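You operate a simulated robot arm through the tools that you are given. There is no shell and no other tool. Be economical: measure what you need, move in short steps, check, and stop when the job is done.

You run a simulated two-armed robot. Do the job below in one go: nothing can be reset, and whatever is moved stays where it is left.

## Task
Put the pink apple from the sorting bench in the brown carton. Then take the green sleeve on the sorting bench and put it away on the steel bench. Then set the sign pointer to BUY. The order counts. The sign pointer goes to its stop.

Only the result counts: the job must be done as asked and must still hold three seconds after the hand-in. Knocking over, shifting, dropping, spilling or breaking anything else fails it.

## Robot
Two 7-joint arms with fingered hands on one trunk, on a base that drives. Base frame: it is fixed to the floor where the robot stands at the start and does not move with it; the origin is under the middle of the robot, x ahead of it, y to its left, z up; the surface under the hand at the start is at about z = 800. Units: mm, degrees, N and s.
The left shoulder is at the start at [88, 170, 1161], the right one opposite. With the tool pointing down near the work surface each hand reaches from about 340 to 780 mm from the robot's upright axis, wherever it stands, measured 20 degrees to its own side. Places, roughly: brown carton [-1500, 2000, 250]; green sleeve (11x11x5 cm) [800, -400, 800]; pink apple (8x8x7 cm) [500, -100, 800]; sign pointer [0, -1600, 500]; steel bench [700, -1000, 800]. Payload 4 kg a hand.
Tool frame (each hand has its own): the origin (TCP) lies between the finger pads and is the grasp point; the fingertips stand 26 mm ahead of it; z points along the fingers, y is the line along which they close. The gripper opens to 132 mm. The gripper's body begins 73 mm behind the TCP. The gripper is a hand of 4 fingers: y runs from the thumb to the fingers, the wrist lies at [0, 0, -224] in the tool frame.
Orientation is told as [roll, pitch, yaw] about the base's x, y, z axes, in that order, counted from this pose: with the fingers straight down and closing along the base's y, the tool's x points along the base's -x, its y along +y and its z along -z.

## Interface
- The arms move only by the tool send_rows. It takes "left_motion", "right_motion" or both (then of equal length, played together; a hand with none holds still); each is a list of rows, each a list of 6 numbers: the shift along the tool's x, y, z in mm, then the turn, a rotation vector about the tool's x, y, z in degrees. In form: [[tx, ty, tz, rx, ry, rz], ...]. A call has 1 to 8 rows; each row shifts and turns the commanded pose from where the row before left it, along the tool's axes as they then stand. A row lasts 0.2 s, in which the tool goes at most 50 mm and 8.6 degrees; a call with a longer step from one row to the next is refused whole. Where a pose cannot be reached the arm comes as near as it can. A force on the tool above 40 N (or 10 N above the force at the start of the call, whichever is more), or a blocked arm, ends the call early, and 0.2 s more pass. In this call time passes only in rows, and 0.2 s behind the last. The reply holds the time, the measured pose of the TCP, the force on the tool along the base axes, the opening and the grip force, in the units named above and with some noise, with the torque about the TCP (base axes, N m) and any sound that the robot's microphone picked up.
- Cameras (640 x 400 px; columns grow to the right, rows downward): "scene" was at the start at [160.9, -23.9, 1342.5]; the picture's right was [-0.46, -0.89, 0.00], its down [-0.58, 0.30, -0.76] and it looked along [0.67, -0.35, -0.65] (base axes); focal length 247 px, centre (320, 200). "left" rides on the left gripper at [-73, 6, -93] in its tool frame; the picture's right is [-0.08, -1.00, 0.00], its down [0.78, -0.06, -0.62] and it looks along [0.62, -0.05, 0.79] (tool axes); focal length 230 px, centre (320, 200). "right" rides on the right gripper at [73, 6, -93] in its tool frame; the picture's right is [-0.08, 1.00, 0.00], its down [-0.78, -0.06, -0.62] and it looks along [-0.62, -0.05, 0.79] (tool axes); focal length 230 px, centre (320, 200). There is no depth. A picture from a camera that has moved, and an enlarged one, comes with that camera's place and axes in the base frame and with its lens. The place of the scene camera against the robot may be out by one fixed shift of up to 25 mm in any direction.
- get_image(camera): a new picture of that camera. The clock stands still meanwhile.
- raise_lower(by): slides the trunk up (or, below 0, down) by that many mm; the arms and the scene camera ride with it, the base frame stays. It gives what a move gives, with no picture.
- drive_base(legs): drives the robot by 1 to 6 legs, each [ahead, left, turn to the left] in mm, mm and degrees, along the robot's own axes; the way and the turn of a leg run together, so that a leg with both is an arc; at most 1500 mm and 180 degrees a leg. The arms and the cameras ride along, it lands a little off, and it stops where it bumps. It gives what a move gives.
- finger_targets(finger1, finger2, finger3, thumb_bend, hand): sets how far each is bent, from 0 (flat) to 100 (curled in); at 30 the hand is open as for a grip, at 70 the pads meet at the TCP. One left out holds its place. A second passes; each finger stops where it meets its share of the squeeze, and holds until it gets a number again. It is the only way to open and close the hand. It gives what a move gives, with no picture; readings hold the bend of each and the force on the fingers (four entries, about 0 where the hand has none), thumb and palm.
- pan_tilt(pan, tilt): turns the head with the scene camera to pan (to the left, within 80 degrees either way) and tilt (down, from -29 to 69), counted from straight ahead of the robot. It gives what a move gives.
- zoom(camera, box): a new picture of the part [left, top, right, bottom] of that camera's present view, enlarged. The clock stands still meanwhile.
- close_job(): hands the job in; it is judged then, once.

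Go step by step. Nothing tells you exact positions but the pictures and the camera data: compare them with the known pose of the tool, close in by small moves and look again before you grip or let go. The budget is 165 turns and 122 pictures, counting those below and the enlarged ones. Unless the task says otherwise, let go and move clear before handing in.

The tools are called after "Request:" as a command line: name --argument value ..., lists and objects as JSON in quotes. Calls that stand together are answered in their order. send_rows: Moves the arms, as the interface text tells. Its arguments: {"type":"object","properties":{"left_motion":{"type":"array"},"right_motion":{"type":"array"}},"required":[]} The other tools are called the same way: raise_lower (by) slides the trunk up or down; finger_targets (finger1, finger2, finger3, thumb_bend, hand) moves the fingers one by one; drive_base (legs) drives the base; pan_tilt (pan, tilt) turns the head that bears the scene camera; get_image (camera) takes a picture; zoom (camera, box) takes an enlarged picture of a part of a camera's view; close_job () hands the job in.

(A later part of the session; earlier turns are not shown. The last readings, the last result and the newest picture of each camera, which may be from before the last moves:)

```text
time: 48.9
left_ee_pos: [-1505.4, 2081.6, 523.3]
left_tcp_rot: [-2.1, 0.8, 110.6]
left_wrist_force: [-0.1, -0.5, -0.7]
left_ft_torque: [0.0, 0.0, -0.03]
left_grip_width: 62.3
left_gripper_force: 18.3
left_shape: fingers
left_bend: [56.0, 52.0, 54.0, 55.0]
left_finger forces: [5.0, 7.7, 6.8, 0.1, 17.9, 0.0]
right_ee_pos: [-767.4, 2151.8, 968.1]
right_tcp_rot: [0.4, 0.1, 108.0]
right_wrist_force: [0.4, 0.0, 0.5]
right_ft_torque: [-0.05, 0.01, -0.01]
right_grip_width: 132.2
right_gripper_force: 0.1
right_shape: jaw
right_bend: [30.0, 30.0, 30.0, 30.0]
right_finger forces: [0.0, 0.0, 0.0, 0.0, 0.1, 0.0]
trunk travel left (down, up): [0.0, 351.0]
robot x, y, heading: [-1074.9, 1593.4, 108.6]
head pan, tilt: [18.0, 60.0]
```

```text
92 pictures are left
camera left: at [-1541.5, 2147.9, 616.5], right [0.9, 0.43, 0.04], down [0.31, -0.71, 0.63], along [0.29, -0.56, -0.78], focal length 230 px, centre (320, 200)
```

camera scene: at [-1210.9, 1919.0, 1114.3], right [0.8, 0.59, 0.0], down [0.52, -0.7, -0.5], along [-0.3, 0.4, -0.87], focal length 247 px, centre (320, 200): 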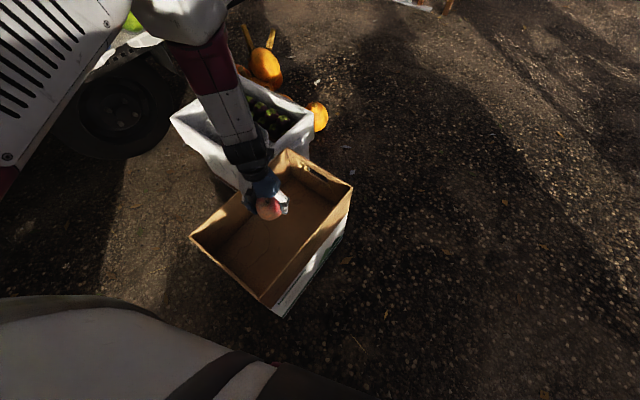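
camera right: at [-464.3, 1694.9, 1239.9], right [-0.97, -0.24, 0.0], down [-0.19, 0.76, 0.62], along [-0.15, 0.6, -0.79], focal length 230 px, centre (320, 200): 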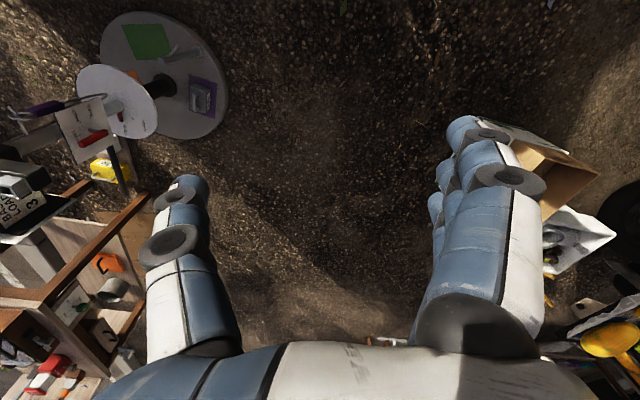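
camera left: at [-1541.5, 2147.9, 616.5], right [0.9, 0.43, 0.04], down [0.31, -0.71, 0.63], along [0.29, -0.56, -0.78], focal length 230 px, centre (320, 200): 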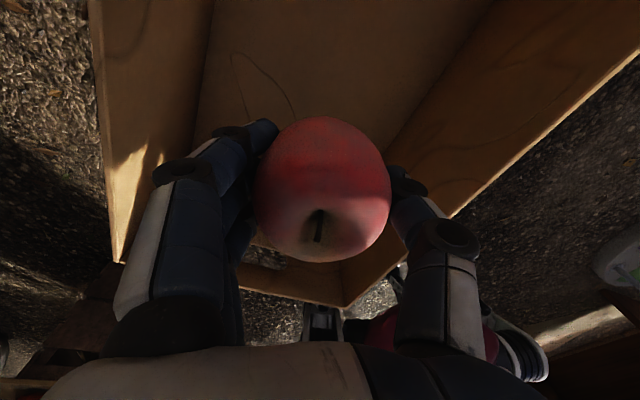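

Clearances look fine, so I'll go deeper.

Request:
send_rows --left_motion '[[0, 0, 35, 0, 0, 0], [0, 0, 35, 0, 0, 0], [0, 0, 35, 0, 0, 0], [0, 0, 30, 0, 0, 0]]'

Request:
get_image --camera "left"

Request:
zoom --camera "scene" --box '[160, 120, 380, 330]'

```text
time: 49.9
left_ee_pos: [-1504.1, 2082.9, 386.3]
left_tcp_rot: [-2.1, 0.8, 110.8]
left_wrist_force: [-0.6, -0.1, -2.4]
left_ft_torque: [0.01, 0.01, 0.01]
left_grip_width: 62.6
left_gripper_force: 18.5
left_shape: fingers
left_bend: [56.0, 52.0, 54.0, 55.0]
left_finger forces: [4.9, 7.7, 6.8, 0.0, 17.8, 0.0]
right_ee_pos: [-767.8, 2150.1, 968.6]
right_tcp_rot: [0.3, 0.1, 108.0]
right_wrist_force: [0.3, 0.7, -0.1]
right_ft_torque: [-0.01, 0.03, 0.03]
right_grip_width: 132.3
right_gripper_force: 0.1
right_shape: jaw
right_bend: [30.0, 30.0, 30.0, 30.0]
right_finger forces: [0.0, 0.1, 0.0, 0.1, 0.0, 0.0]
trunk travel left (down, up): [0.0, 351.0]
robot x, y, heading: [-1079.0, 1594.6, 108.5]
head pan, tilt: [18.0, 60.0]
```

```text
91 pictures are left
camera left: at [-1538.1, 2148.9, 479.9], right [0.9, 0.43, 0.04], down [0.31, -0.71, 0.63], along [0.29, -0.56, -0.78], focal length 230 px, centre (320, 200)
```

left: 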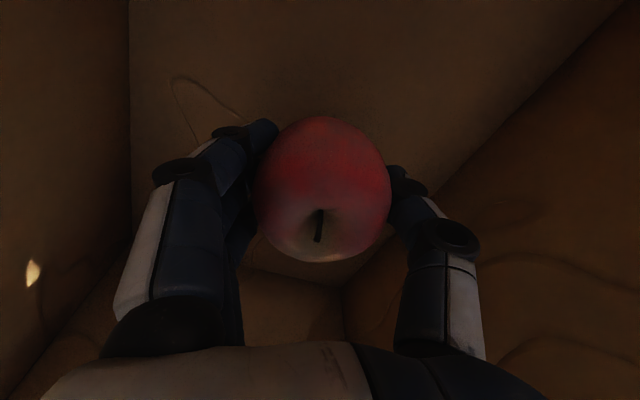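

```text
1.90 times, centred on (270, 225) of scene
camera zoom: at [-1210.9, 1918.9, 1114.4], right [0.8, 0.59, 0.0], down [0.52, -0.7, -0.5], along [-0.3, 0.4, -0.87], focal length 470 px, centre (415, 152)
```

zoom: 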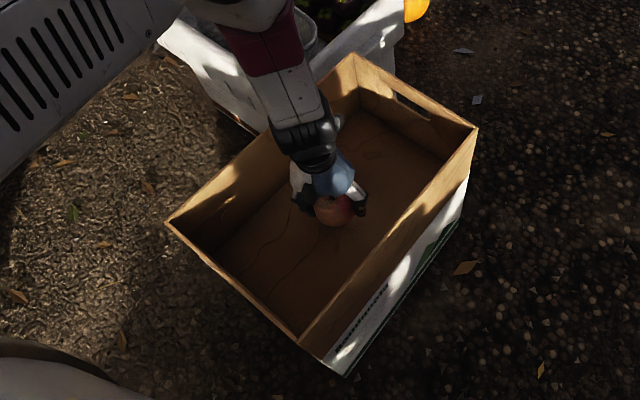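

Request:
send_rows --left_motion '[[0, 0, 15, 0, 0, 0], [0, 0, 12, 0, 0, 0], [0, 0, 8, 0, 0, 0]]'

Request:
get_image --camera "left"

```text
time: 50.7
left_ee_pos: [-1499.3, 2082.0, 354.2]
left_tcp_rot: [-2.0, 0.8, 110.7]
left_wrist_force: [-1.1, 0.2, -1.1]
left_ft_torque: [-0.02, -0.03, 0.04]
left_grip_width: 62.4
left_gripper_force: 19.0
left_shape: fingers
left_bend: [56.0, 52.0, 54.0, 55.0]
left_finger forces: [4.9, 7.7, 6.9, 0.0, 17.8, 0.0]
right_ee_pos: [-767.8, 2151.0, 968.6]
right_tcp_rot: [0.4, 0.1, 108.0]
right_wrist_force: [-0.3, -0.1, 0.4]
right_ft_torque: [0.03, -0.02, 0.0]
right_grip_width: 132.1
right_gripper_force: 0.0
right_shape: jaw
right_bend: [30.0, 30.0, 30.0, 30.0]
right_finger forces: [0.1, 0.1, 0.0, 0.1, 0.0, 0.0]
trunk travel left (down, up): [0.0, 351.0]
robot x, y, heading: [-1076.3, 1590.3, 108.2]
head pan, tilt: [18.0, 60.0]
```

```text
89 pictures are left
camera left: at [-1534.7, 2148.2, 446.6], right [0.9, 0.43, 0.04], down [0.31, -0.71, 0.63], along [0.29, -0.56, -0.78], focal length 230 px, centre (320, 200)
```

left: 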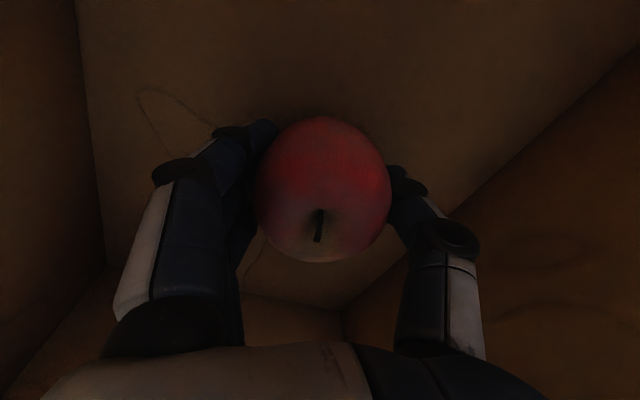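

Request:
send_rows --left_motion '[[0, 0, 5, 0, 0, 0], [0, 0, 5, 0, 0, 0], [0, 0, 4, 0, 0, 0]]'

```text
time: 51.5
left_ee_pos: [-1499.2, 2083.9, 340.8]
left_tcp_rot: [-1.9, 0.4, 110.8]
left_wrist_force: [0.8, 1.4, 18.4]
left_ft_torque: [-0.16, 0.33, 0.0]
left_grip_width: 58.7
left_gripper_force: 22.3
left_shape: fingers
left_bend: [58.0, 55.0, 55.0, 56.0]
left_finger forces: [3.8, 13.1, 6.9, 0.1, 20.5, 0.0]
right_ee_pos: [-767.2, 2149.9, 968.9]
right_tcp_rot: [0.3, 0.0, 108.0]
right_wrist_force: [-0.1, 0.7, 1.0]
right_ft_torque: [-0.01, -0.01, -0.02]
right_grip_width: 131.8
right_gripper_force: 0.1
right_shape: jaw
right_bend: [30.0, 30.0, 30.0, 30.0]
right_finger forces: [0.1, 0.1, 0.0, 0.0, 0.0, 0.0]
trunk travel left (down, up): [0.0, 351.0]
robot x, y, heading: [-1078.6, 1593.6, 108.2]
head pan, tilt: [18.0, 60.0]
```

The apple has touched the floor (18 N), so I'll open the hand gently.

Request:
finger_targets --hand "left" --finger1 34 --finger2 34 --finger3 34 --thumb_bend 34

Request:
get_image --camera "left"

```text
time: 52.5
left_ee_pos: [-1499.5, 2082.6, 337.2]
left_tcp_rot: [-2.0, 0.7, 110.7]
left_wrist_force: [4.8, 3.6, 12.9]
left_ft_torque: [0.23, 0.57, -0.24]
left_grip_width: 102.0
left_gripper_force: 6.7
left_shape: fingers
left_bend: [58.0, 34.0, 34.0, 34.0]
left_finger forces: [13.4, 0.1, 0.1, 0.0, 0.1, 0.0]
right_ee_pos: [-767.0, 2150.7, 969.8]
right_tcp_rot: [0.4, -0.1, 108.1]
right_wrist_force: [0.0, 0.8, -1.3]
right_ft_torque: [-0.04, -0.03, -0.03]
right_grip_width: 131.7
right_gripper_force: 0.1
right_shape: jaw
right_bend: [30.0, 30.0, 30.0, 30.0]
right_finger forces: [0.0, 0.0, 0.0, 0.1, 0.0, 0.0]
trunk travel left (down, up): [0.0, 351.0]
robot x, y, heading: [-1078.3, 1591.8, 108.6]
head pan, tilt: [18.0, 60.0]
```

```text
88 pictures are left
camera left: at [-1534.5, 2147.8, 431.9], right [0.9, 0.43, 0.03], down [0.31, -0.71, 0.63], along [0.29, -0.56, -0.78], focal length 230 px, centre (320, 200)
```

left: 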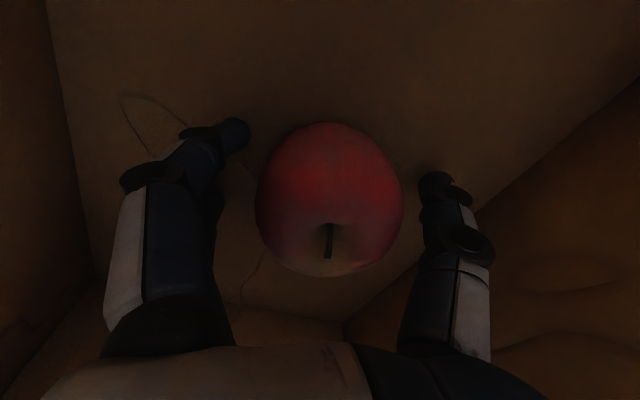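

Finger 1 is caught against the floor or the apple, so I'll rise 5 mm and open it again.

Request:
send_rows --left_motion '[[0, 0, -5, 0, 0, 0]]'

Request:
finger_targets --hand "left" --finger1 34

Request:
get_image --camera "left"

```text
time: 52.9
left_ee_pos: [-1500.2, 2081.9, 341.7]
left_tcp_rot: [-2.1, 0.8, 110.8]
left_wrist_force: [0.4, -1.2, 0.6]
left_ft_torque: [-0.03, 0.07, 0.01]
left_grip_width: 122.9
left_gripper_force: 0.1
left_shape: fingers
left_bend: [34.0, 34.0, 34.0, 34.0]
left_finger forces: [0.0, 0.0, 0.0, 0.0, 0.1, 0.1]
right_ee_pos: [-767.5, 2150.8, 969.0]
right_tcp_rot: [0.3, 0.1, 108.0]
right_wrist_force: [-0.3, -0.4, -0.4]
right_ft_torque: [0.06, 0.03, 0.01]
right_grip_width: 132.1
right_gripper_force: 0.1
right_shape: jaw
right_bend: [30.0, 30.0, 30.0, 30.0]
right_finger forces: [0.0, 0.1, 0.0, 0.0, 0.0, 0.0]
trunk travel left (down, up): [0.0, 351.0]
robot x, y, heading: [-1077.7, 1595.5, 108.4]
head pan, tilt: [18.0, 60.0]
```

```text
time: 53.9
left_ee_pos: [-1500.4, 2083.8, 344.0]
left_tcp_rot: [-2.0, 0.8, 110.7]
left_wrist_force: [-0.6, 0.2, -0.8]
left_ft_torque: [0.02, 0.01, 0.0]
left_grip_width: 123.0
left_gripper_force: 0.1
left_shape: fingers
left_bend: [34.0, 34.0, 34.0, 34.0]
left_finger forces: [0.0, 0.0, 0.0, 0.0, 0.1, 0.1]
right_ee_pos: [-768.5, 2151.0, 969.2]
right_tcp_rot: [0.4, 0.1, 108.0]
right_wrist_force: [0.2, -0.4, 0.4]
right_ft_torque: [-0.02, -0.05, -0.04]
right_grip_width: 132.0
right_gripper_force: 0.0
right_shape: jaw
right_bend: [30.0, 30.0, 30.0, 30.0]
right_finger forces: [0.0, 0.0, 0.0, 0.0, 0.0, 0.1]
trunk travel left (down, up): [0.0, 351.0]
robot x, y, heading: [-1077.3, 1594.6, 108.5]
head pan, tilt: [18.0, 60.0]
```

```text
87 pictures are left
camera left: at [-1535.3, 2148.8, 436.5], right [0.9, 0.43, 0.04], down [0.31, -0.71, 0.63], along [0.29, -0.56, -0.78], focal length 230 px, centre (320, 200)
```

left: 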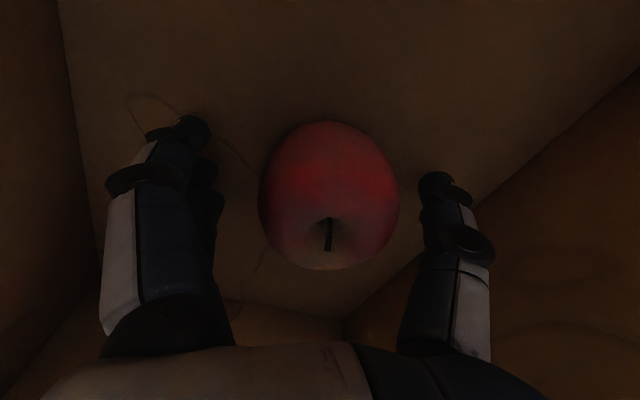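

The apple is free and resting, so I'll raise the hand straight out.

Request:
send_rows --left_motion '[[0, 0, -25, 0, 0, 0], [0, 0, -35, 0, 0, 0], [0, 0, -40, 0, 0, 0], [0, 0, -45, 0, 0, 0], [0, 0, -45, 0, 0, 0], [0, 0, -45, 0, 0, 0], [0, 0, -45, 0, 0, 0], [0, 0, -45, 0, 0, 0]]'

Request:
get_image --camera "scene"

```text
time: 55.7
left_ee_pos: [-1513.0, 2081.5, 667.7]
left_tcp_rot: [-2.0, 0.7, 110.7]
left_wrist_force: [0.9, -0.1, 0.0]
left_ft_torque: [-0.01, 0.04, -0.02]
left_grip_width: 122.8
left_gripper_force: 0.0
left_shape: fingers
left_bend: [34.0, 34.0, 34.0, 34.0]
left_finger forces: [0.0, 0.0, 0.0, 0.0, 0.0, 0.0]
right_ee_pos: [-766.1, 2151.0, 967.3]
right_tcp_rot: [0.4, -0.1, 108.0]
right_wrist_force: [-0.3, 0.5, -0.2]
right_ft_torque: [0.02, 0.02, -0.02]
right_grip_width: 131.9
right_gripper_force: 0.0
right_shape: jaw
right_bend: [30.0, 30.0, 30.0, 30.0]
right_finger forces: [0.1, 0.0, 0.0, 0.0, 0.0, 0.0]
trunk travel left (down, up): [0.0, 351.0]
robot x, y, heading: [-1078.5, 1594.2, 108.4]
head pan, tilt: [18.0, 60.0]
```

```text
86 pictures are left
camera scene: at [-1209.1, 1918.6, 1114.8], right [0.8, 0.59, 0.0], down [0.51, -0.7, -0.5], along [-0.3, 0.4, -0.87], focal length 247 px, centre (320, 200)
```

scene: 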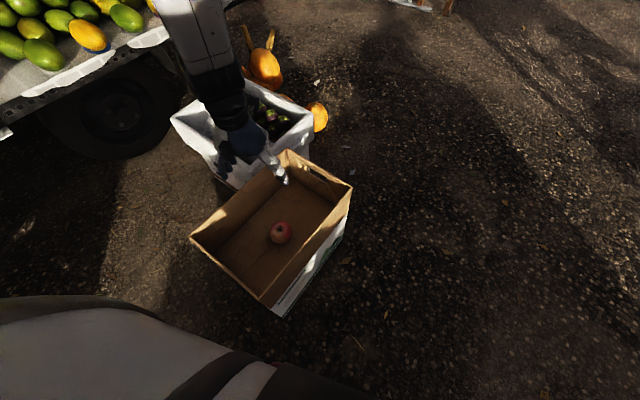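

The apple is in the carton. I'll raise the trunk back and then head back to the sleeve.

Request:
raise_lower --by 175

```text
time: 57.6
left_ee_pos: [-1512.7, 2084.0, 842.0]
left_tcp_rot: [-2.1, 0.8, 110.8]
left_wrist_force: [-0.5, 0.4, -0.2]
left_ft_torque: [-0.02, -0.02, -0.04]
left_grip_width: 122.8
left_gripper_force: 0.1
left_shape: fingers
left_bend: [34.0, 34.0, 34.0, 34.0]
left_finger forces: [0.0, 0.0, 0.1, 0.0, 0.0, 0.0]
right_ee_pos: [-772.1, 2154.0, 1143.5]
right_tcp_rot: [-0.1, 0.2, 108.6]
right_wrist_force: [0.3, 0.8, -0.4]
right_ft_torque: [0.01, 0.04, -0.03]
right_grip_width: 132.4
right_gripper_force: 0.1
right_shape: jaw
right_bend: [30.0, 30.0, 30.0, 30.0]
right_finger forces: [0.1, 0.1, 0.1, 0.1, 0.0, 0.0]
trunk travel left (down, up): [-175.0, 176.0]
robot x, y, heading: [-1078.0, 1591.8, 108.3]
head pan, tilt: [18.0, 60.0]
```

Request:
send_rows --left_motion '[[0, 0, -40, 0, 0, 0], [0, 0, -40, 0, 0, 0], [20, -10, -40, 0, 0, 0], [25, -25, -40, 0, 0, 0], [25, -25, -30, 0, 0, 0], [20, -20, 0, 0, 0, 0], [10, -10, 0, 0, 0, 0]]'

Request:
drive_base --legs '[[0, -153, 0], [-463, 0, 0], [0, 0, -18.4], [0, -296, 0], [-1400, 0, 0]]'

Request:
drive_base --legs '[[0, 0, -90]]'

Request:
pan_tilt --pan -20 --tilt 35

Request:
get_image --camera "scene"

```text
refused: row 4 steps farther than a row can; nothing moved
```

```text
time: 72.5
left_ee_pos: [-723.4, 400.8, 843.1]
left_tcp_rot: [-2.1, 0.9, 94.5]
left_wrist_force: [0.2, -0.4, 0.6]
left_ft_torque: [0.0, 0.04, -0.02]
left_grip_width: 123.1
left_gripper_force: 0.1
left_shape: fingers
left_bend: [34.0, 34.0, 34.0, 34.0]
left_finger forces: [0.0, 0.1, 0.1, 0.1, 0.1, 0.0]
right_ee_pos: [7.8, 259.0, 1146.0]
right_tcp_rot: [0.1, 0.1, 92.2]
right_wrist_force: [-0.8, 0.2, -0.7]
right_ft_torque: [-0.01, 0.01, 0.01]
right_grip_width: 132.2
right_gripper_force: 0.0
right_shape: jaw
right_bend: [30.0, 30.0, 30.0, 30.0]
right_finger forces: [0.1, 0.1, 0.0, 0.0, 0.1, 0.0]
trunk travel left (down, up): [-175.0, 176.0]
robot x, y, heading: [-443.2, -192.6, 92.4]
head pan, tilt: [18.0, 60.0]
```

```text
time: 76.8
left_ee_pos: [164.7, 56.2, 842.6]
left_tcp_rot: [-2.1, 0.7, 1.0]
left_wrist_force: [0.3, 0.2, -0.2]
left_ft_torque: [0.01, 0.01, -0.01]
left_grip_width: 123.3
left_gripper_force: 0.1
left_shape: fingers
left_bend: [34.0, 34.0, 34.0, 34.0]
left_finger forces: [0.1, 0.1, 0.0, 0.0, 0.0, 0.1]
right_ee_pos: [-19.5, -666.5, 1145.4]
right_tcp_rot: [0.1, 0.0, -1.2]
right_wrist_force: [0.4, 0.1, -1.3]
right_ft_torque: [0.02, -0.03, 0.04]
right_grip_width: 131.8
right_gripper_force: 0.1
right_shape: jaw
right_bend: [30.0, 30.0, 30.0, 30.0]
right_finger forces: [0.0, 0.0, 0.0, 0.0, 0.0, 0.1]
trunk travel left (down, up): [-175.0, 176.0]
robot x, y, heading: [-440.2, -190.6, -1.2]
head pan, tilt: [18.0, 60.0]
```

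```text
time: 77.9
left_ee_pos: [163.2, 55.5, 842.8]
left_tcp_rot: [-2.2, 0.8, 1.1]
left_wrist_force: [-0.5, 0.0, 0.6]
left_ft_torque: [0.03, -0.02, -0.04]
left_grip_width: 123.1
left_gripper_force: 0.1
left_shape: fingers
left_bend: [34.0, 34.0, 34.0, 34.0]
left_finger forces: [0.1, 0.0, 0.0, 0.0, 0.0, 0.0]
right_ee_pos: [-20.4, -667.6, 1145.8]
right_tcp_rot: [0.0, 0.1, -1.1]
right_wrist_force: [0.4, -0.3, -0.3]
right_ft_torque: [-0.02, 0.0, 0.01]
right_grip_width: 132.0
right_gripper_force: 0.1
right_shape: jaw
right_bend: [30.0, 30.0, 30.0, 30.0]
right_finger forces: [0.0, 0.1, 0.1, 0.0, 0.0, 0.0]
trunk travel left (down, up): [-175.0, 176.0]
robot x, y, heading: [-443.6, -190.9, -1.3]
head pan, tilt: [-20.0, 35.0]
```

```text
85 pictures are left
camera scene: at [-274.3, -208.8, 1350.9], right [-0.36, -0.93, 0.0], down [-0.54, 0.21, -0.82], along [0.76, -0.29, -0.57], focal length 247 px, centre (320, 200)
```

scene: 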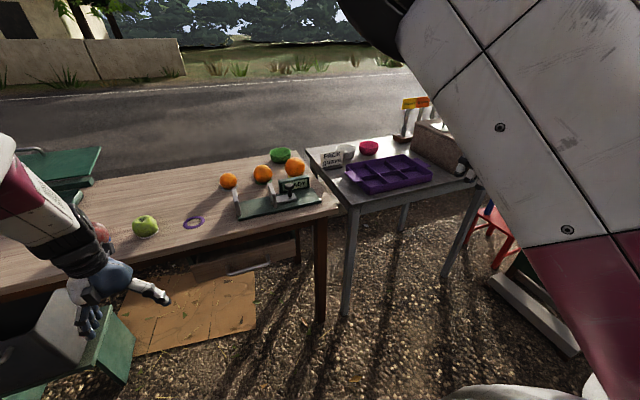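

The drive went fine, though the tuck was refused. I'll tuck and raise the left hand now, before approaching the table.

Request:
send_rows --left_motion '[[0, 0, -45, 0, 0, 0], [0, 0, -45, 0, 0, 0], [0, 0, -45, 0, 0, 0], [0, 0, -45, 0, 0, 0], [0, 0, -40, 0, 0, 0], [35, 0, 0, 0, 0, 0], [35, 0, 0, 0, 0, 0], [35, 0, 0, 0, 0, 0]]'

Request:
drive_base --legs '[[0, 0, 1.2], [500, 0, 0]]'

Request:
get_image --camera "scene"

Request:
get_image --camera "right"

```text
time: 79.7
left_ee_pos: [59.2, 60.6, 1063.6]
left_tcp_rot: [-2.0, 0.7, 1.2]
left_wrist_force: [0.5, -0.1, 0.8]
left_ft_torque: [0.0, -0.02, 0.01]
left_grip_width: 122.9
left_gripper_force: 0.0
left_shape: fingers
left_bend: [34.0, 34.0, 34.0, 34.0]
left_finger forces: [0.1, 0.0, 0.0, 0.1, 0.0, 0.1]
right_ee_pos: [-21.1, -667.4, 1145.0]
right_tcp_rot: [0.0, 0.0, -1.0]
right_wrist_force: [-1.4, 0.0, 0.5]
right_ft_torque: [0.0, -0.01, -0.03]
right_grip_width: 131.7
right_gripper_force: 0.2
right_shape: jaw
right_bend: [30.0, 30.0, 30.0, 30.0]
right_finger forces: [0.0, 0.0, 0.0, 0.0, 0.0, 0.0]
trunk travel left (down, up): [-175.0, 176.0]
robot x, y, heading: [-443.1, -190.7, -1.2]
head pan, tilt: [-20.0, 35.0]
```

```text
time: 82.9
left_ee_pos: [550.1, 65.7, 1062.4]
left_tcp_rot: [-2.1, 0.7, 1.9]
left_wrist_force: [-0.4, 0.8, 0.4]
left_ft_torque: [0.0, 0.02, 0.0]
left_grip_width: 123.1
left_gripper_force: 0.0
left_shape: fingers
left_bend: [34.0, 34.0, 34.0, 34.0]
left_finger forces: [0.0, 0.0, 0.0, 0.0, 0.0, 0.0]
right_ee_pos: [479.6, -662.9, 1145.8]
right_tcp_rot: [0.0, 0.1, -0.4]
right_wrist_force: [-0.1, -0.4, -0.5]
right_ft_torque: [-0.02, 0.04, -0.01]
right_grip_width: 132.2
right_gripper_force: 0.0
right_shape: jaw
right_bend: [30.0, 30.0, 30.0, 30.0]
right_finger forces: [0.0, 0.0, 0.0, 0.1, 0.0, 0.0]
trunk travel left (down, up): [-175.0, 176.0]
robot x, y, heading: [48.8, -189.9, -0.6]
head pan, tilt: [-20.0, 35.0]
```

```text
84 pictures are left
camera scene: at [219.7, -208.0, 1350.9], right [-0.35, -0.94, 0.0], down [-0.54, 0.2, -0.82], along [0.77, -0.29, -0.57], focal length 247 px, centre (320, 200)
```

scene: 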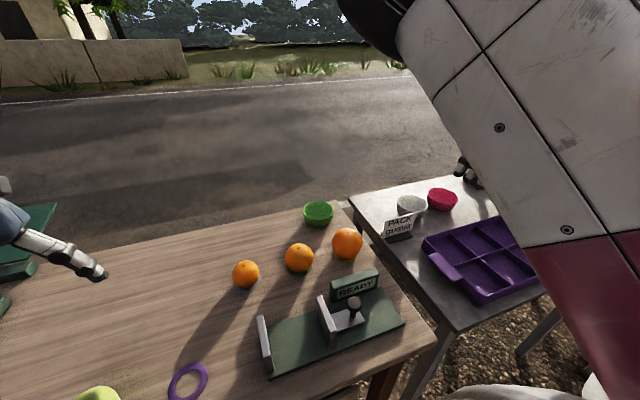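

```text
83 pictures are left
camera right: at [407.3, -657.1, 1239.9], right [0.08, 1.0, 0.0], down [0.79, -0.07, 0.62], along [0.61, -0.05, -0.79], focal length 230 px, centre (320, 200)
```

right: 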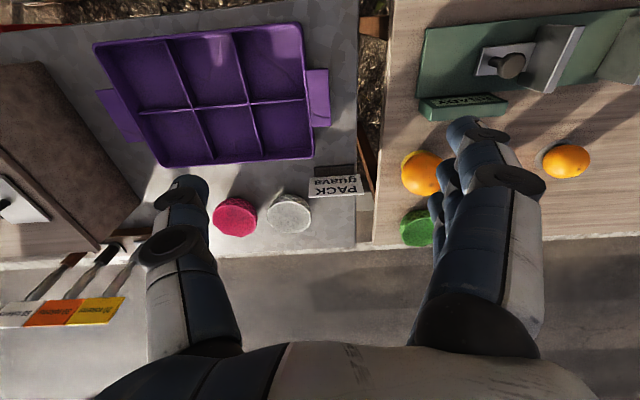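

The sleeve is around (840,-448). I'll move the base a little closer and bring the right hand over it.

Request:
drive_base --legs '[[70, -30, 0.6]]'

Request:
send_rows --right_motion '[[-34, 31, 14, 0, 0, 0], [-34, 31, 14, 0, 0, 0], [-34, 31, 14, 0, 0, 0], [-34, 31, 14, 0, 0, 0], [-34, 31, 14, 0, 0, 0], [-34, 31, 14, 0, 0, 0], [-34, 31, 14, 0, 0, 0], [-34, 31, 14, 0, 0, 0]]'

Request:
get_image --camera "right"

Request:
get_image --camera "scene"

```text
time: 84.0
left_ee_pos: [617.2, 40.8, 1063.8]
left_tcp_rot: [-2.1, 0.8, 2.5]
left_wrist_force: [-0.4, -0.4, 0.2]
left_ft_torque: [0.02, 0.04, -0.01]
left_grip_width: 123.1
left_gripper_force: 0.0
left_shape: fingers
left_bend: [34.0, 34.0, 34.0, 34.0]
left_finger forces: [0.0, 0.0, 0.1, 0.1, 0.0, 0.1]
right_ee_pos: [553.9, -687.6, 1144.5]
right_tcp_rot: [0.0, 0.2, 0.2]
right_wrist_force: [0.8, 0.2, -0.7]
right_ft_torque: [0.0, 0.03, -0.02]
right_grip_width: 131.9
right_gripper_force: 0.0
right_shape: jaw
right_bend: [30.0, 30.0, 30.0, 30.0]
right_finger forces: [0.0, 0.1, 0.0, 0.0, 0.0, 0.0]
trunk travel left (down, up): [-175.0, 176.0]
robot x, y, heading: [117.4, -219.3, 0.4]
head pan, tilt: [-20.0, 35.0]
```

```text
time: 85.8
left_ee_pos: [615.2, 42.3, 1062.8]
left_tcp_rot: [-2.1, 0.8, 2.4]
left_wrist_force: [0.1, 0.1, 0.1]
left_ft_torque: [-0.02, 0.03, -0.04]
left_grip_width: 123.1
left_gripper_force: 0.1
left_shape: fingers
left_bend: [34.0, 34.0, 34.0, 34.0]
left_finger forces: [0.0, 0.0, 0.1, 0.0, 0.0, 0.0]
right_ee_pos: [826.2, -458.8, 1037.6]
right_tcp_rot: [1.3, -0.6, -2.0]
right_wrist_force: [0.1, 0.9, -0.8]
right_ft_torque: [-0.03, -0.01, -0.02]
right_grip_width: 132.0
right_gripper_force: 0.0
right_shape: jaw
right_bend: [30.0, 30.0, 30.0, 30.0]
right_finger forces: [0.1, 0.0, 0.1, 0.0, 0.0, 0.0]
trunk travel left (down, up): [-175.0, 176.0]
robot x, y, heading: [116.4, -224.0, -0.0]
head pan, tilt: [-20.0, 35.0]
```

```text
82 pictures are left
camera right: at [752.1, -451.7, 1131.8], right [0.11, 0.99, 0.02], down [0.78, -0.1, 0.62], along [0.62, -0.05, -0.78], focal length 230 px, centre (320, 200)
```

right: 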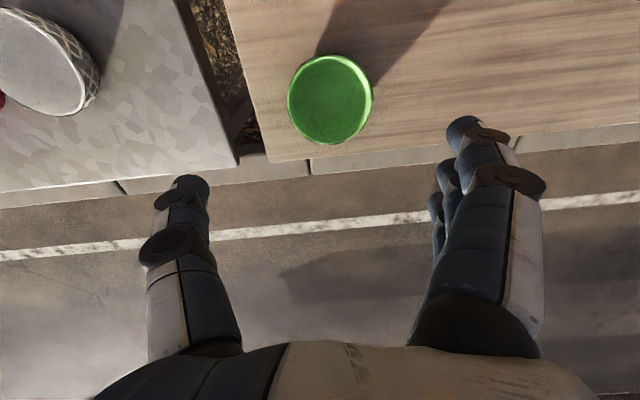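

```text
81 pictures are left
camera scene: at [289.2, -235.2, 1350.6], right [-0.34, -0.94, 0.0], down [-0.54, 0.19, -0.82], along [0.77, -0.28, -0.57], focal length 247 px, centre (320, 200)
```

scene: 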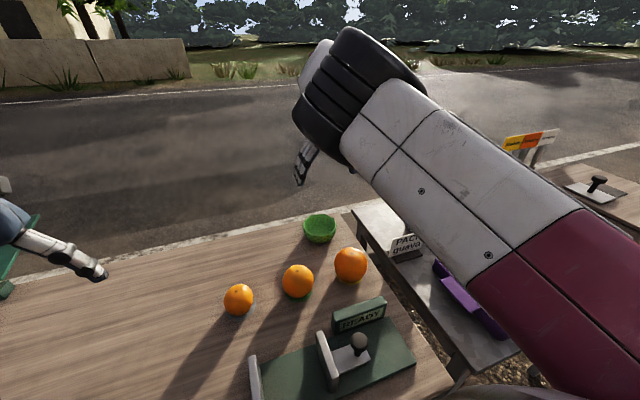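

Request:
finger_targets --hand "right" --finger1 25 --finger2 25 --finger3 25 --thumb_bend 25

Request:
send_rows --right_motion '[[0, 17, 20, 0, 0, 0], [0, 0, 35, 0, 0, 0], [0, 0, 35, 0, 0, 0]]'

Request:
get_image --camera "right"

Request:
get_image --camera "scene"

```text
time: 86.8
left_ee_pos: [614.6, 41.3, 1063.5]
left_tcp_rot: [-2.2, 0.8, 2.4]
left_wrist_force: [1.3, -0.5, -0.7]
left_ft_torque: [0.0, 0.01, 0.02]
left_grip_width: 123.2
left_gripper_force: 0.1
left_shape: fingers
left_bend: [34.0, 34.0, 34.0, 34.0]
left_finger forces: [0.0, 0.0, 0.0, 0.0, 0.0, 0.0]
right_ee_pos: [822.9, -459.1, 1031.4]
right_tcp_rot: [0.9, -0.1, -2.0]
right_wrist_force: [-0.2, -0.3, -0.1]
right_ft_torque: [-0.03, 0.02, 0.0]
right_grip_width: 146.2
right_gripper_force: 0.0
right_shape: fingers
right_bend: [25.0, 25.0, 25.0, 25.0]
right_finger forces: [0.1, 0.1, 0.0, 0.0, 0.0, 0.0]
trunk travel left (down, up): [-175.0, 176.0]
robot x, y, heading: [120.0, -222.8, 0.1]
head pan, tilt: [-20.0, 35.0]
```

```text
time: 87.8
left_ee_pos: [614.3, 41.7, 1062.9]
left_tcp_rot: [-2.0, 0.9, 2.4]
left_wrist_force: [0.4, -0.1, 0.0]
left_ft_torque: [-0.02, -0.01, 0.02]
left_grip_width: 122.9
left_gripper_force: 0.0
left_shape: fingers
left_bend: [34.0, 34.0, 34.0, 34.0]
left_finger forces: [0.0, 0.0, 0.0, 0.1, 0.0, 0.1]
right_ee_pos: [825.5, -459.2, 949.7]
right_tcp_rot: [1.7, -0.6, -3.9]
right_wrist_force: [-0.1, -0.2, -0.6]
right_ft_torque: [0.02, 0.01, 0.01]
right_grip_width: 146.3
right_gripper_force: 0.0
right_shape: fingers
right_bend: [25.0, 25.0, 25.0, 25.0]
right_finger forces: [0.0, 0.0, 0.0, 0.1, 0.0, 0.1]
trunk travel left (down, up): [-175.0, 176.0]
robot x, y, heading: [118.9, -219.0, 0.3]
head pan, tilt: [-20.0, 35.0]
stopped in row 3 (right hand): the arm was blocked; the commanded pose is now the measured one
```

```text
80 pictures are left
camera right: at [751.7, -451.9, 1042.9], right [0.14, 0.99, 0.03], down [0.77, -0.13, 0.62], along [0.62, -0.07, -0.78], focal length 230 px, centre (320, 200)
```

right: 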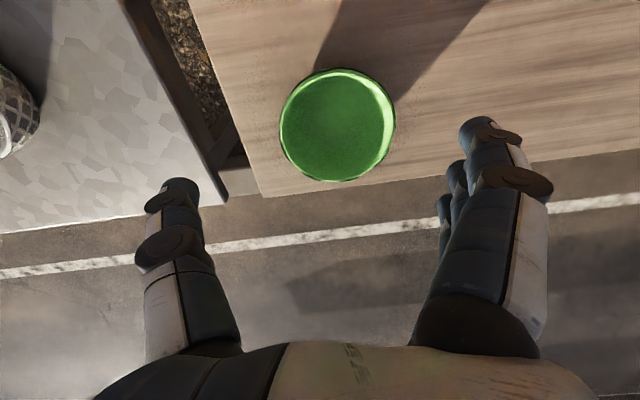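

```text
79 pictures are left
camera scene: at [287.6, -236.1, 1351.0], right [-0.34, -0.94, 0.0], down [-0.54, 0.19, -0.82], along [0.77, -0.28, -0.57], focal length 247 px, centre (320, 200)
```

scene: 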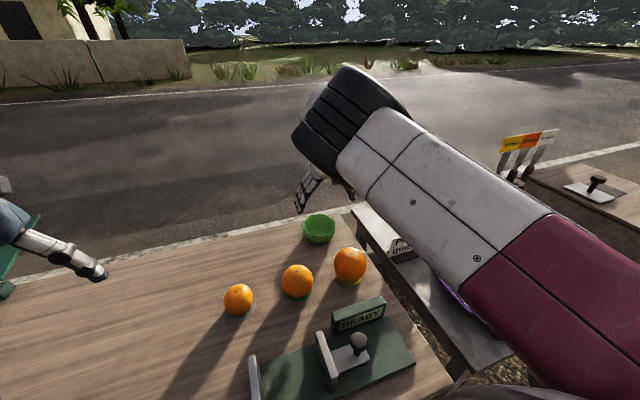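

The arm again hits its inward limit. I'll shift the robot 100 mm left so the sleeve lies more to the right arm's own side.

Request:
drive_base --legs '[[0, 110, 0]]'

Request:
send_rows --right_motion '[[0, -23, 0, -0.9, 0, -2], [0, -23, 0, -0.8, 0, -1.9], [0, -22, 0, 0, 0, 0], [0, -22, 0, 0, 0, 0]]'

Request:
get_image --camera "right"

```text
time: 89.4
left_ee_pos: [614.2, 151.5, 1064.1]
left_tcp_rot: [-2.0, 0.8, 2.7]
left_wrist_force: [-0.3, 0.3, 0.3]
left_ft_torque: [-0.03, -0.02, 0.02]
left_grip_width: 123.0
left_gripper_force: 0.1
left_shape: fingers
left_bend: [34.0, 34.0, 34.0, 34.0]
left_finger forces: [0.1, 0.0, 0.1, 0.0, 0.0, 0.0]
right_ee_pos: [825.6, -348.1, 947.6]
right_tcp_rot: [1.5, -0.5, -3.6]
right_wrist_force: [-1.5, -0.1, -0.3]
right_ft_torque: [0.02, -0.05, 0.01]
right_grip_width: 146.1
right_gripper_force: 0.0
right_shape: fingers
right_bend: [25.0, 25.0, 25.0, 25.0]
right_finger forces: [0.0, 0.1, 0.0, 0.0, 0.1, 0.0]
trunk travel left (down, up): [-175.0, 176.0]
robot x, y, heading: [116.5, -113.6, 0.3]
head pan, tilt: [-20.0, 35.0]
```

```text
time: 90.4
left_ee_pos: [615.6, 150.1, 1063.0]
left_tcp_rot: [-2.1, 0.9, 2.6]
left_wrist_force: [0.1, 0.6, 0.0]
left_ft_torque: [0.0, 0.03, 0.02]
left_grip_width: 123.0
left_gripper_force: 0.1
left_shape: fingers
left_bend: [34.0, 34.0, 34.0, 34.0]
left_finger forces: [0.0, 0.0, 0.1, 0.0, 0.0, 0.0]
right_ee_pos: [823.4, -440.4, 941.9]
right_tcp_rot: [3.2, -0.7, 0.2]
right_wrist_force: [1.6, 0.1, 0.7]
right_ft_torque: [0.04, 0.0, 0.04]
right_grip_width: 146.4
right_gripper_force: 0.1
right_shape: fingers
right_bend: [25.0, 25.0, 25.0, 25.0]
right_finger forces: [0.1, 0.0, 0.0, 0.0, 0.0, 0.0]
trunk travel left (down, up): [-175.0, 176.0]
robot x, y, heading: [118.5, -113.3, 0.2]
head pan, tilt: [-20.0, 35.0]
```

```text
78 pictures are left
camera right: at [749.1, -441.2, 1036.3], right [0.07, 1.0, 0.06], down [0.78, -0.09, 0.62], along [0.62, 0.0, -0.78], focal length 230 px, centre (320, 200)
```

right: 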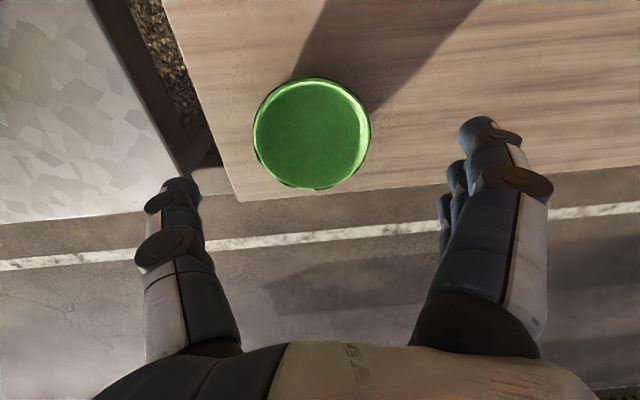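

Request:
send_rows --right_motion '[[0, 0, 0, 3.2, 0, 0], [0, -4, 25, 0, 0, 0], [0, 0, 25, 0, 0, 0], [0, 0, 20, 0, 0, 0]]'

Request:
get_image --camera "right"

Request:
zoom --camera "scene" --box '[220, 130, 420, 300]'

```text
time: 91.4
left_ee_pos: [615.0, 151.8, 1063.5]
left_tcp_rot: [-2.2, 0.8, 2.6]
left_wrist_force: [0.3, -0.7, -0.5]
left_ft_torque: [-0.01, 0.02, 0.0]
left_grip_width: 122.9
left_gripper_force: 0.1
left_shape: fingers
left_bend: [34.0, 34.0, 34.0, 34.0]
left_finger forces: [0.0, 0.0, 0.0, 0.1, 0.0, 0.0]
right_ee_pos: [824.0, -441.3, 871.3]
right_tcp_rot: [0.1, -0.8, 0.1]
right_wrist_force: [0.9, -0.2, -0.7]
right_ft_torque: [-0.02, -0.01, 0.01]
right_grip_width: 146.7
right_gripper_force: 0.1
right_shape: fingers
right_bend: [25.0, 25.0, 25.0, 25.0]
right_finger forces: [0.0, 0.0, 0.0, 0.0, 0.0, 0.1]
trunk travel left (down, up): [-175.0, 176.0]
robot x, y, heading: [119.5, -113.5, 0.0]
head pan, tilt: [-20.0, 35.0]
```

```text
77 pictures are left
camera right: at [750.4, -437.6, 965.2], right [0.07, 1.0, 0.0], down [0.78, -0.06, 0.63], along [0.62, -0.05, -0.78], focal length 230 px, centre (320, 200)
```

right: 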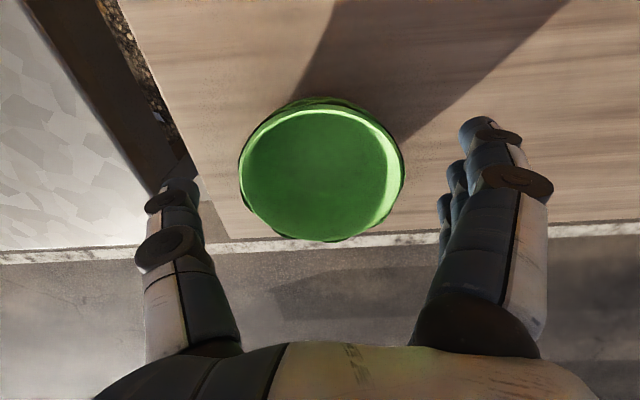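

```text
2.35 times, centred on (320, 215) of scene
camera zoom: at [287.8, -126.7, 1350.8], right [-0.34, -0.94, 0.0], down [-0.54, 0.19, -0.82], along [0.77, -0.28, -0.57], focal length 581 px, centre (320, 165)
```

zoom: 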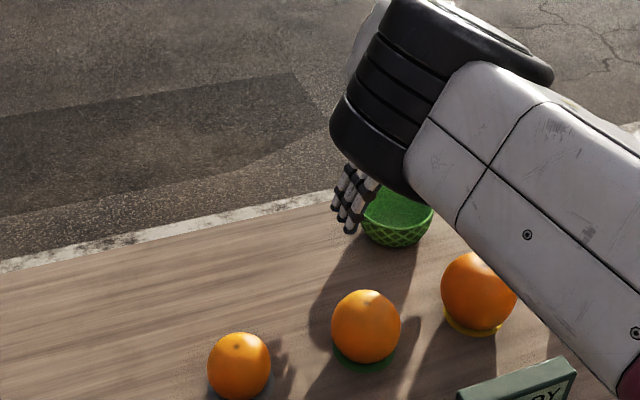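

Well centred, so I'll lower to grasp height.

Request:
send_rows --right_motion '[[3, -2, 12, 0, 0, 0], [0, 0, 12, 0, 0, 0], [0, 0, 10, 0, 0, 0]]'

Request:
get_image --camera "right"

```text
time: 92.2
left_ee_pos: [613.6, 151.0, 1063.8]
left_tcp_rot: [-2.1, 0.8, 2.6]
left_wrist_force: [0.7, 0.0, 0.3]
left_ft_torque: [0.0, 0.03, 0.01]
left_grip_width: 123.2
left_gripper_force: 0.1
left_shape: fingers
left_bend: [34.0, 34.0, 34.0, 34.0]
left_finger forces: [0.0, 0.1, 0.0, 0.0, 0.0, 0.0]
right_ee_pos: [820.6, -444.8, 838.8]
right_tcp_rot: [0.0, -0.7, 0.2]
right_wrist_force: [0.1, 0.2, 0.2]
right_ft_torque: [-0.01, 0.02, 0.0]
right_grip_width: 146.5
right_gripper_force: 0.1
right_shape: fingers
right_bend: [25.0, 25.0, 25.0, 25.0]
right_finger forces: [0.1, 0.1, 0.0, 0.0, 0.0, 0.0]
trunk travel left (down, up): [-175.0, 176.0]
robot x, y, heading: [112.9, -115.7, 0.2]
head pan, tilt: [-20.0, 35.0]
```

```text
75 pictures are left
camera right: at [747.4, -440.2, 931.8], right [0.07, 1.0, 0.0], down [0.78, -0.06, 0.63], along [0.62, -0.05, -0.78], focal length 230 px, centre (320, 200)
```

right: 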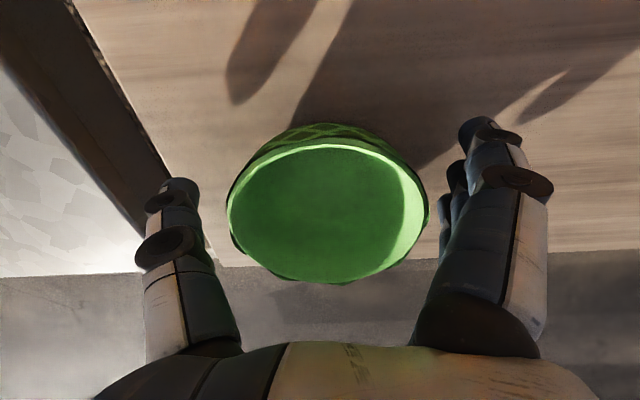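

Request:
finger_targets --hand "right" --finger1 48 --finger2 48 --finger3 48 --thumb_bend 48

Request:
get_image --camera "right"

```text
time: 93.2
left_ee_pos: [613.2, 151.6, 1062.5]
left_tcp_rot: [-2.0, 0.7, 2.7]
left_wrist_force: [0.1, -0.2, 0.5]
left_ft_torque: [0.0, 0.03, 0.01]
left_grip_width: 122.6
left_gripper_force: 0.0
left_shape: fingers
left_bend: [34.0, 34.0, 34.0, 34.0]
left_finger forces: [0.1, 0.0, 0.0, 0.0, 0.0, 0.1]
right_ee_pos: [821.4, -444.1, 837.9]
right_tcp_rot: [0.0, -0.7, 0.2]
right_wrist_force: [-0.5, 0.4, 0.8]
right_ft_torque: [-0.04, 0.01, -0.05]
right_grip_width: 83.8
right_gripper_force: 8.5
right_shape: fingers
right_bend: [48.0, 45.0, 45.0, 46.0]
right_finger forces: [0.1, 3.8, 4.3, 0.0, 8.4, 0.0]
trunk travel left (down, up): [-175.0, 176.0]
robot x, y, heading: [119.3, -113.6, 0.3]
head pan, tilt: [-20.0, 35.0]
```

```text
74 pictures are left
camera right: at [747.3, -440.2, 932.1], right [0.07, 1.0, 0.0], down [0.78, -0.06, 0.63], along [0.62, -0.05, -0.78], focal length 230 px, centre (320, 200)
```

right: 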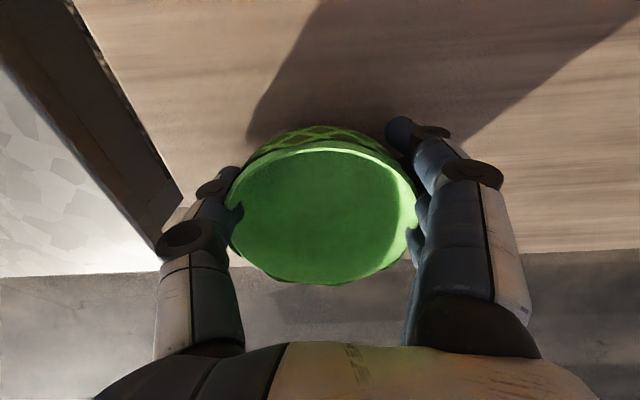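

Request:
finger_targets --hand "right" --finger1 54 --finger2 54 --finger3 54 --thumb_bend 54

Request:
send_rows --right_motion '[[0, 0, -10, 0, 0, 0], [0, 0, -20, 0, 0, 0], [0, 0, -30, 0, 0, 0], [0, 0, -30, 0, 0, 0], [0, 0, -30, 0, 0, 0], [0, 0, -30, 0, 0, 0]]'

Request:
get_image --camera "right"

Request:
get_image --camera "scene"

```text
time: 94.2
left_ee_pos: [614.6, 151.4, 1062.9]
left_tcp_rot: [-2.0, 0.9, 2.6]
left_wrist_force: [0.3, -0.2, 0.3]
left_ft_torque: [-0.04, 0.01, 0.01]
left_grip_width: 123.0
left_gripper_force: 0.0
left_shape: fingers
left_bend: [34.0, 34.0, 34.0, 34.0]
left_finger forces: [0.0, 0.0, 0.0, 0.0, 0.0, 0.0]
right_ee_pos: [821.5, -446.2, 838.4]
right_tcp_rot: [0.0, -0.6, 0.2]
right_wrist_force: [-0.3, 0.5, 0.2]
right_ft_torque: [0.03, 0.03, 0.02]
right_grip_width: 73.4
right_gripper_force: 19.0
right_shape: fingers
right_bend: [54.0, 48.0, 48.0, 50.0]
right_finger forces: [0.1, 8.7, 10.1, 0.1, 19.1, 0.1]
trunk travel left (down, up): [-175.0, 176.0]
robot x, y, heading: [119.5, -115.2, 0.3]
head pan, tilt: [-20.0, 35.0]
```

```text
time: 95.6
left_ee_pos: [614.5, 152.0, 1062.7]
left_tcp_rot: [-2.1, 0.6, 2.6]
left_wrist_force: [0.3, -1.0, 0.1]
left_ft_torque: [0.0, -0.04, -0.01]
left_grip_width: 122.9
left_gripper_force: 0.0
left_shape: fingers
left_bend: [34.0, 34.0, 34.0, 34.0]
left_finger forces: [0.1, 0.0, 0.0, 0.0, 0.0, 0.1]
right_ee_pos: [820.3, -444.9, 991.3]
right_tcp_rot: [0.1, -0.7, 0.3]
right_wrist_force: [0.3, -1.0, 0.7]
right_ft_torque: [0.0, 0.0, -0.02]
right_grip_width: 73.1
right_gripper_force: 19.0
right_shape: fingers
right_bend: [54.0, 48.0, 48.0, 50.0]
right_finger forces: [0.2, 8.9, 10.3, 0.0, 19.0, 0.0]
trunk travel left (down, up): [-175.0, 176.0]
robot x, y, heading: [118.9, -111.1, 0.4]
head pan, tilt: [-20.0, 35.0]
```

```text
73 pictures are left
camera right: at [745.8, -439.2, 1085.2], right [0.07, 1.0, 0.0], down [0.78, -0.06, 0.63], along [0.62, -0.05, -0.78], focal length 230 px, centre (320, 200)
```

right: 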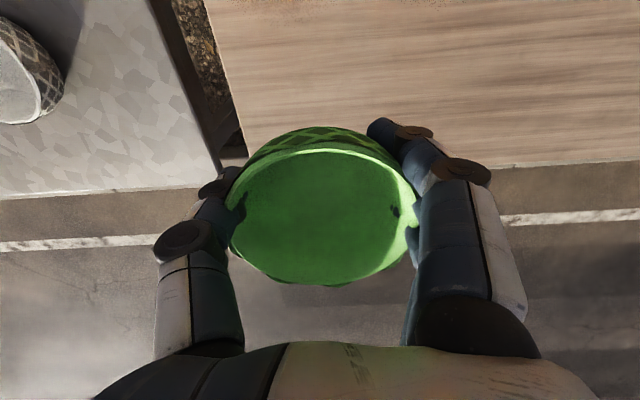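

```text
72 pictures are left
camera scene: at [287.0, -126.3, 1351.0], right [-0.34, -0.94, 0.0], down [-0.54, 0.19, -0.82], along [0.77, -0.28, -0.57], focal length 247 px, centre (320, 200)
```

scene: 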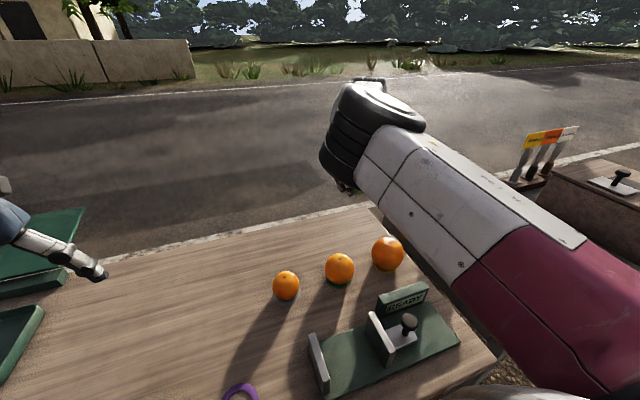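

The sleeve is held. I'll lift a bit more, then slide the robot right toward the steel bench's free spot near (780,-1005).

Request:
send_rows --right_motion '[[0, 0, -30, 0, 0, 0], [0, 0, -30, 0, 0, 0]]'

Request:
drive_base --legs '[[0, -300, 0]]'

Request:
get_image --camera "scene"

Request:
get_image --camera "right"

```text
time: 96.2
left_ee_pos: [613.9, 150.3, 1063.8]
left_tcp_rot: [-2.1, 0.8, 2.7]
left_wrist_force: [0.3, 0.3, -1.2]
left_ft_torque: [0.0, 0.0, 0.01]
left_grip_width: 122.6
left_gripper_force: 0.0
left_shape: fingers
left_bend: [34.0, 34.0, 34.0, 34.0]
left_finger forces: [0.0, 0.1, 0.0, 0.0, 0.0, 0.0]
right_ee_pos: [817.2, -444.7, 1049.5]
right_tcp_rot: [0.1, -0.7, 0.2]
right_wrist_force: [-0.1, -0.3, -0.4]
right_ft_torque: [0.0, -0.02, 0.01]
right_grip_width: 73.3
right_gripper_force: 19.0
right_shape: fingers
right_bend: [54.0, 48.0, 48.0, 50.0]
right_finger forces: [0.3, 9.0, 10.4, 0.0, 18.9, 0.0]
trunk travel left (down, up): [-175.0, 176.0]
robot x, y, heading: [122.7, -110.9, 0.1]
head pan, tilt: [-20.0, 35.0]
```

```text
time: 99.4
left_ee_pos: [616.5, -155.2, 1062.7]
left_tcp_rot: [-2.1, 0.8, 2.3]
left_wrist_force: [-0.7, -0.1, 0.4]
left_ft_torque: [0.0, -0.03, -0.02]
left_grip_width: 122.9
left_gripper_force: 0.2
left_shape: fingers
left_bend: [34.0, 34.0, 34.0, 34.0]
left_finger forces: [0.1, 0.0, 0.0, 0.0, 0.0, 0.0]
right_ee_pos: [817.7, -753.7, 1049.4]
right_tcp_rot: [0.0, -0.8, -0.2]
right_wrist_force: [0.0, -0.7, 0.2]
right_ft_torque: [0.02, 0.0, -0.02]
right_grip_width: 73.1
right_gripper_force: 19.5
right_shape: fingers
right_bend: [54.0, 48.0, 48.0, 50.0]
right_finger forces: [0.2, 9.0, 10.4, 0.1, 19.0, 0.0]
trunk travel left (down, up): [-175.0, 176.0]
robot x, y, heading: [120.0, -419.1, 0.1]
head pan, tilt: [-20.0, 35.0]
```

```text
71 pictures are left
camera scene: at [288.3, -432.3, 1350.9], right [-0.34, -0.94, 0.0], down [-0.54, 0.2, -0.82], along [0.77, -0.28, -0.57], focal length 247 px, centre (320, 200)
```

scene: 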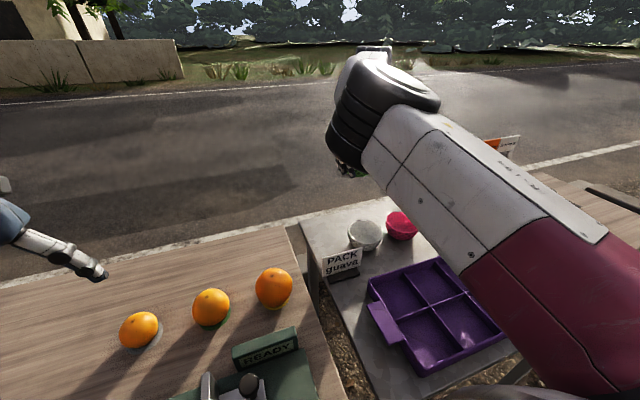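

```text
70 pictures are left
camera right: at [743.5, -747.8, 1142.5], right [0.08, 1.0, 0.0], down [0.78, -0.06, 0.63], along [0.62, -0.05, -0.78], focal length 230 px, centre (320, 200)
```

right: 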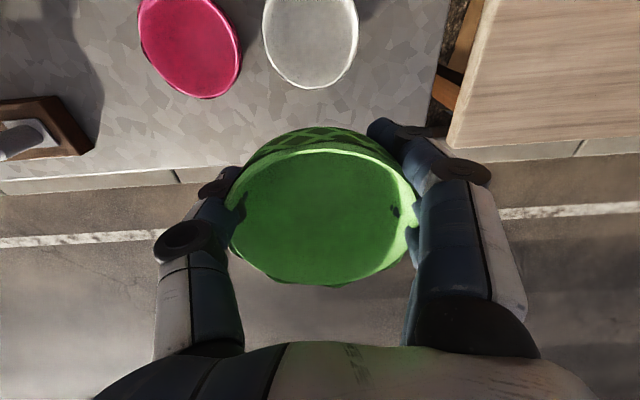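

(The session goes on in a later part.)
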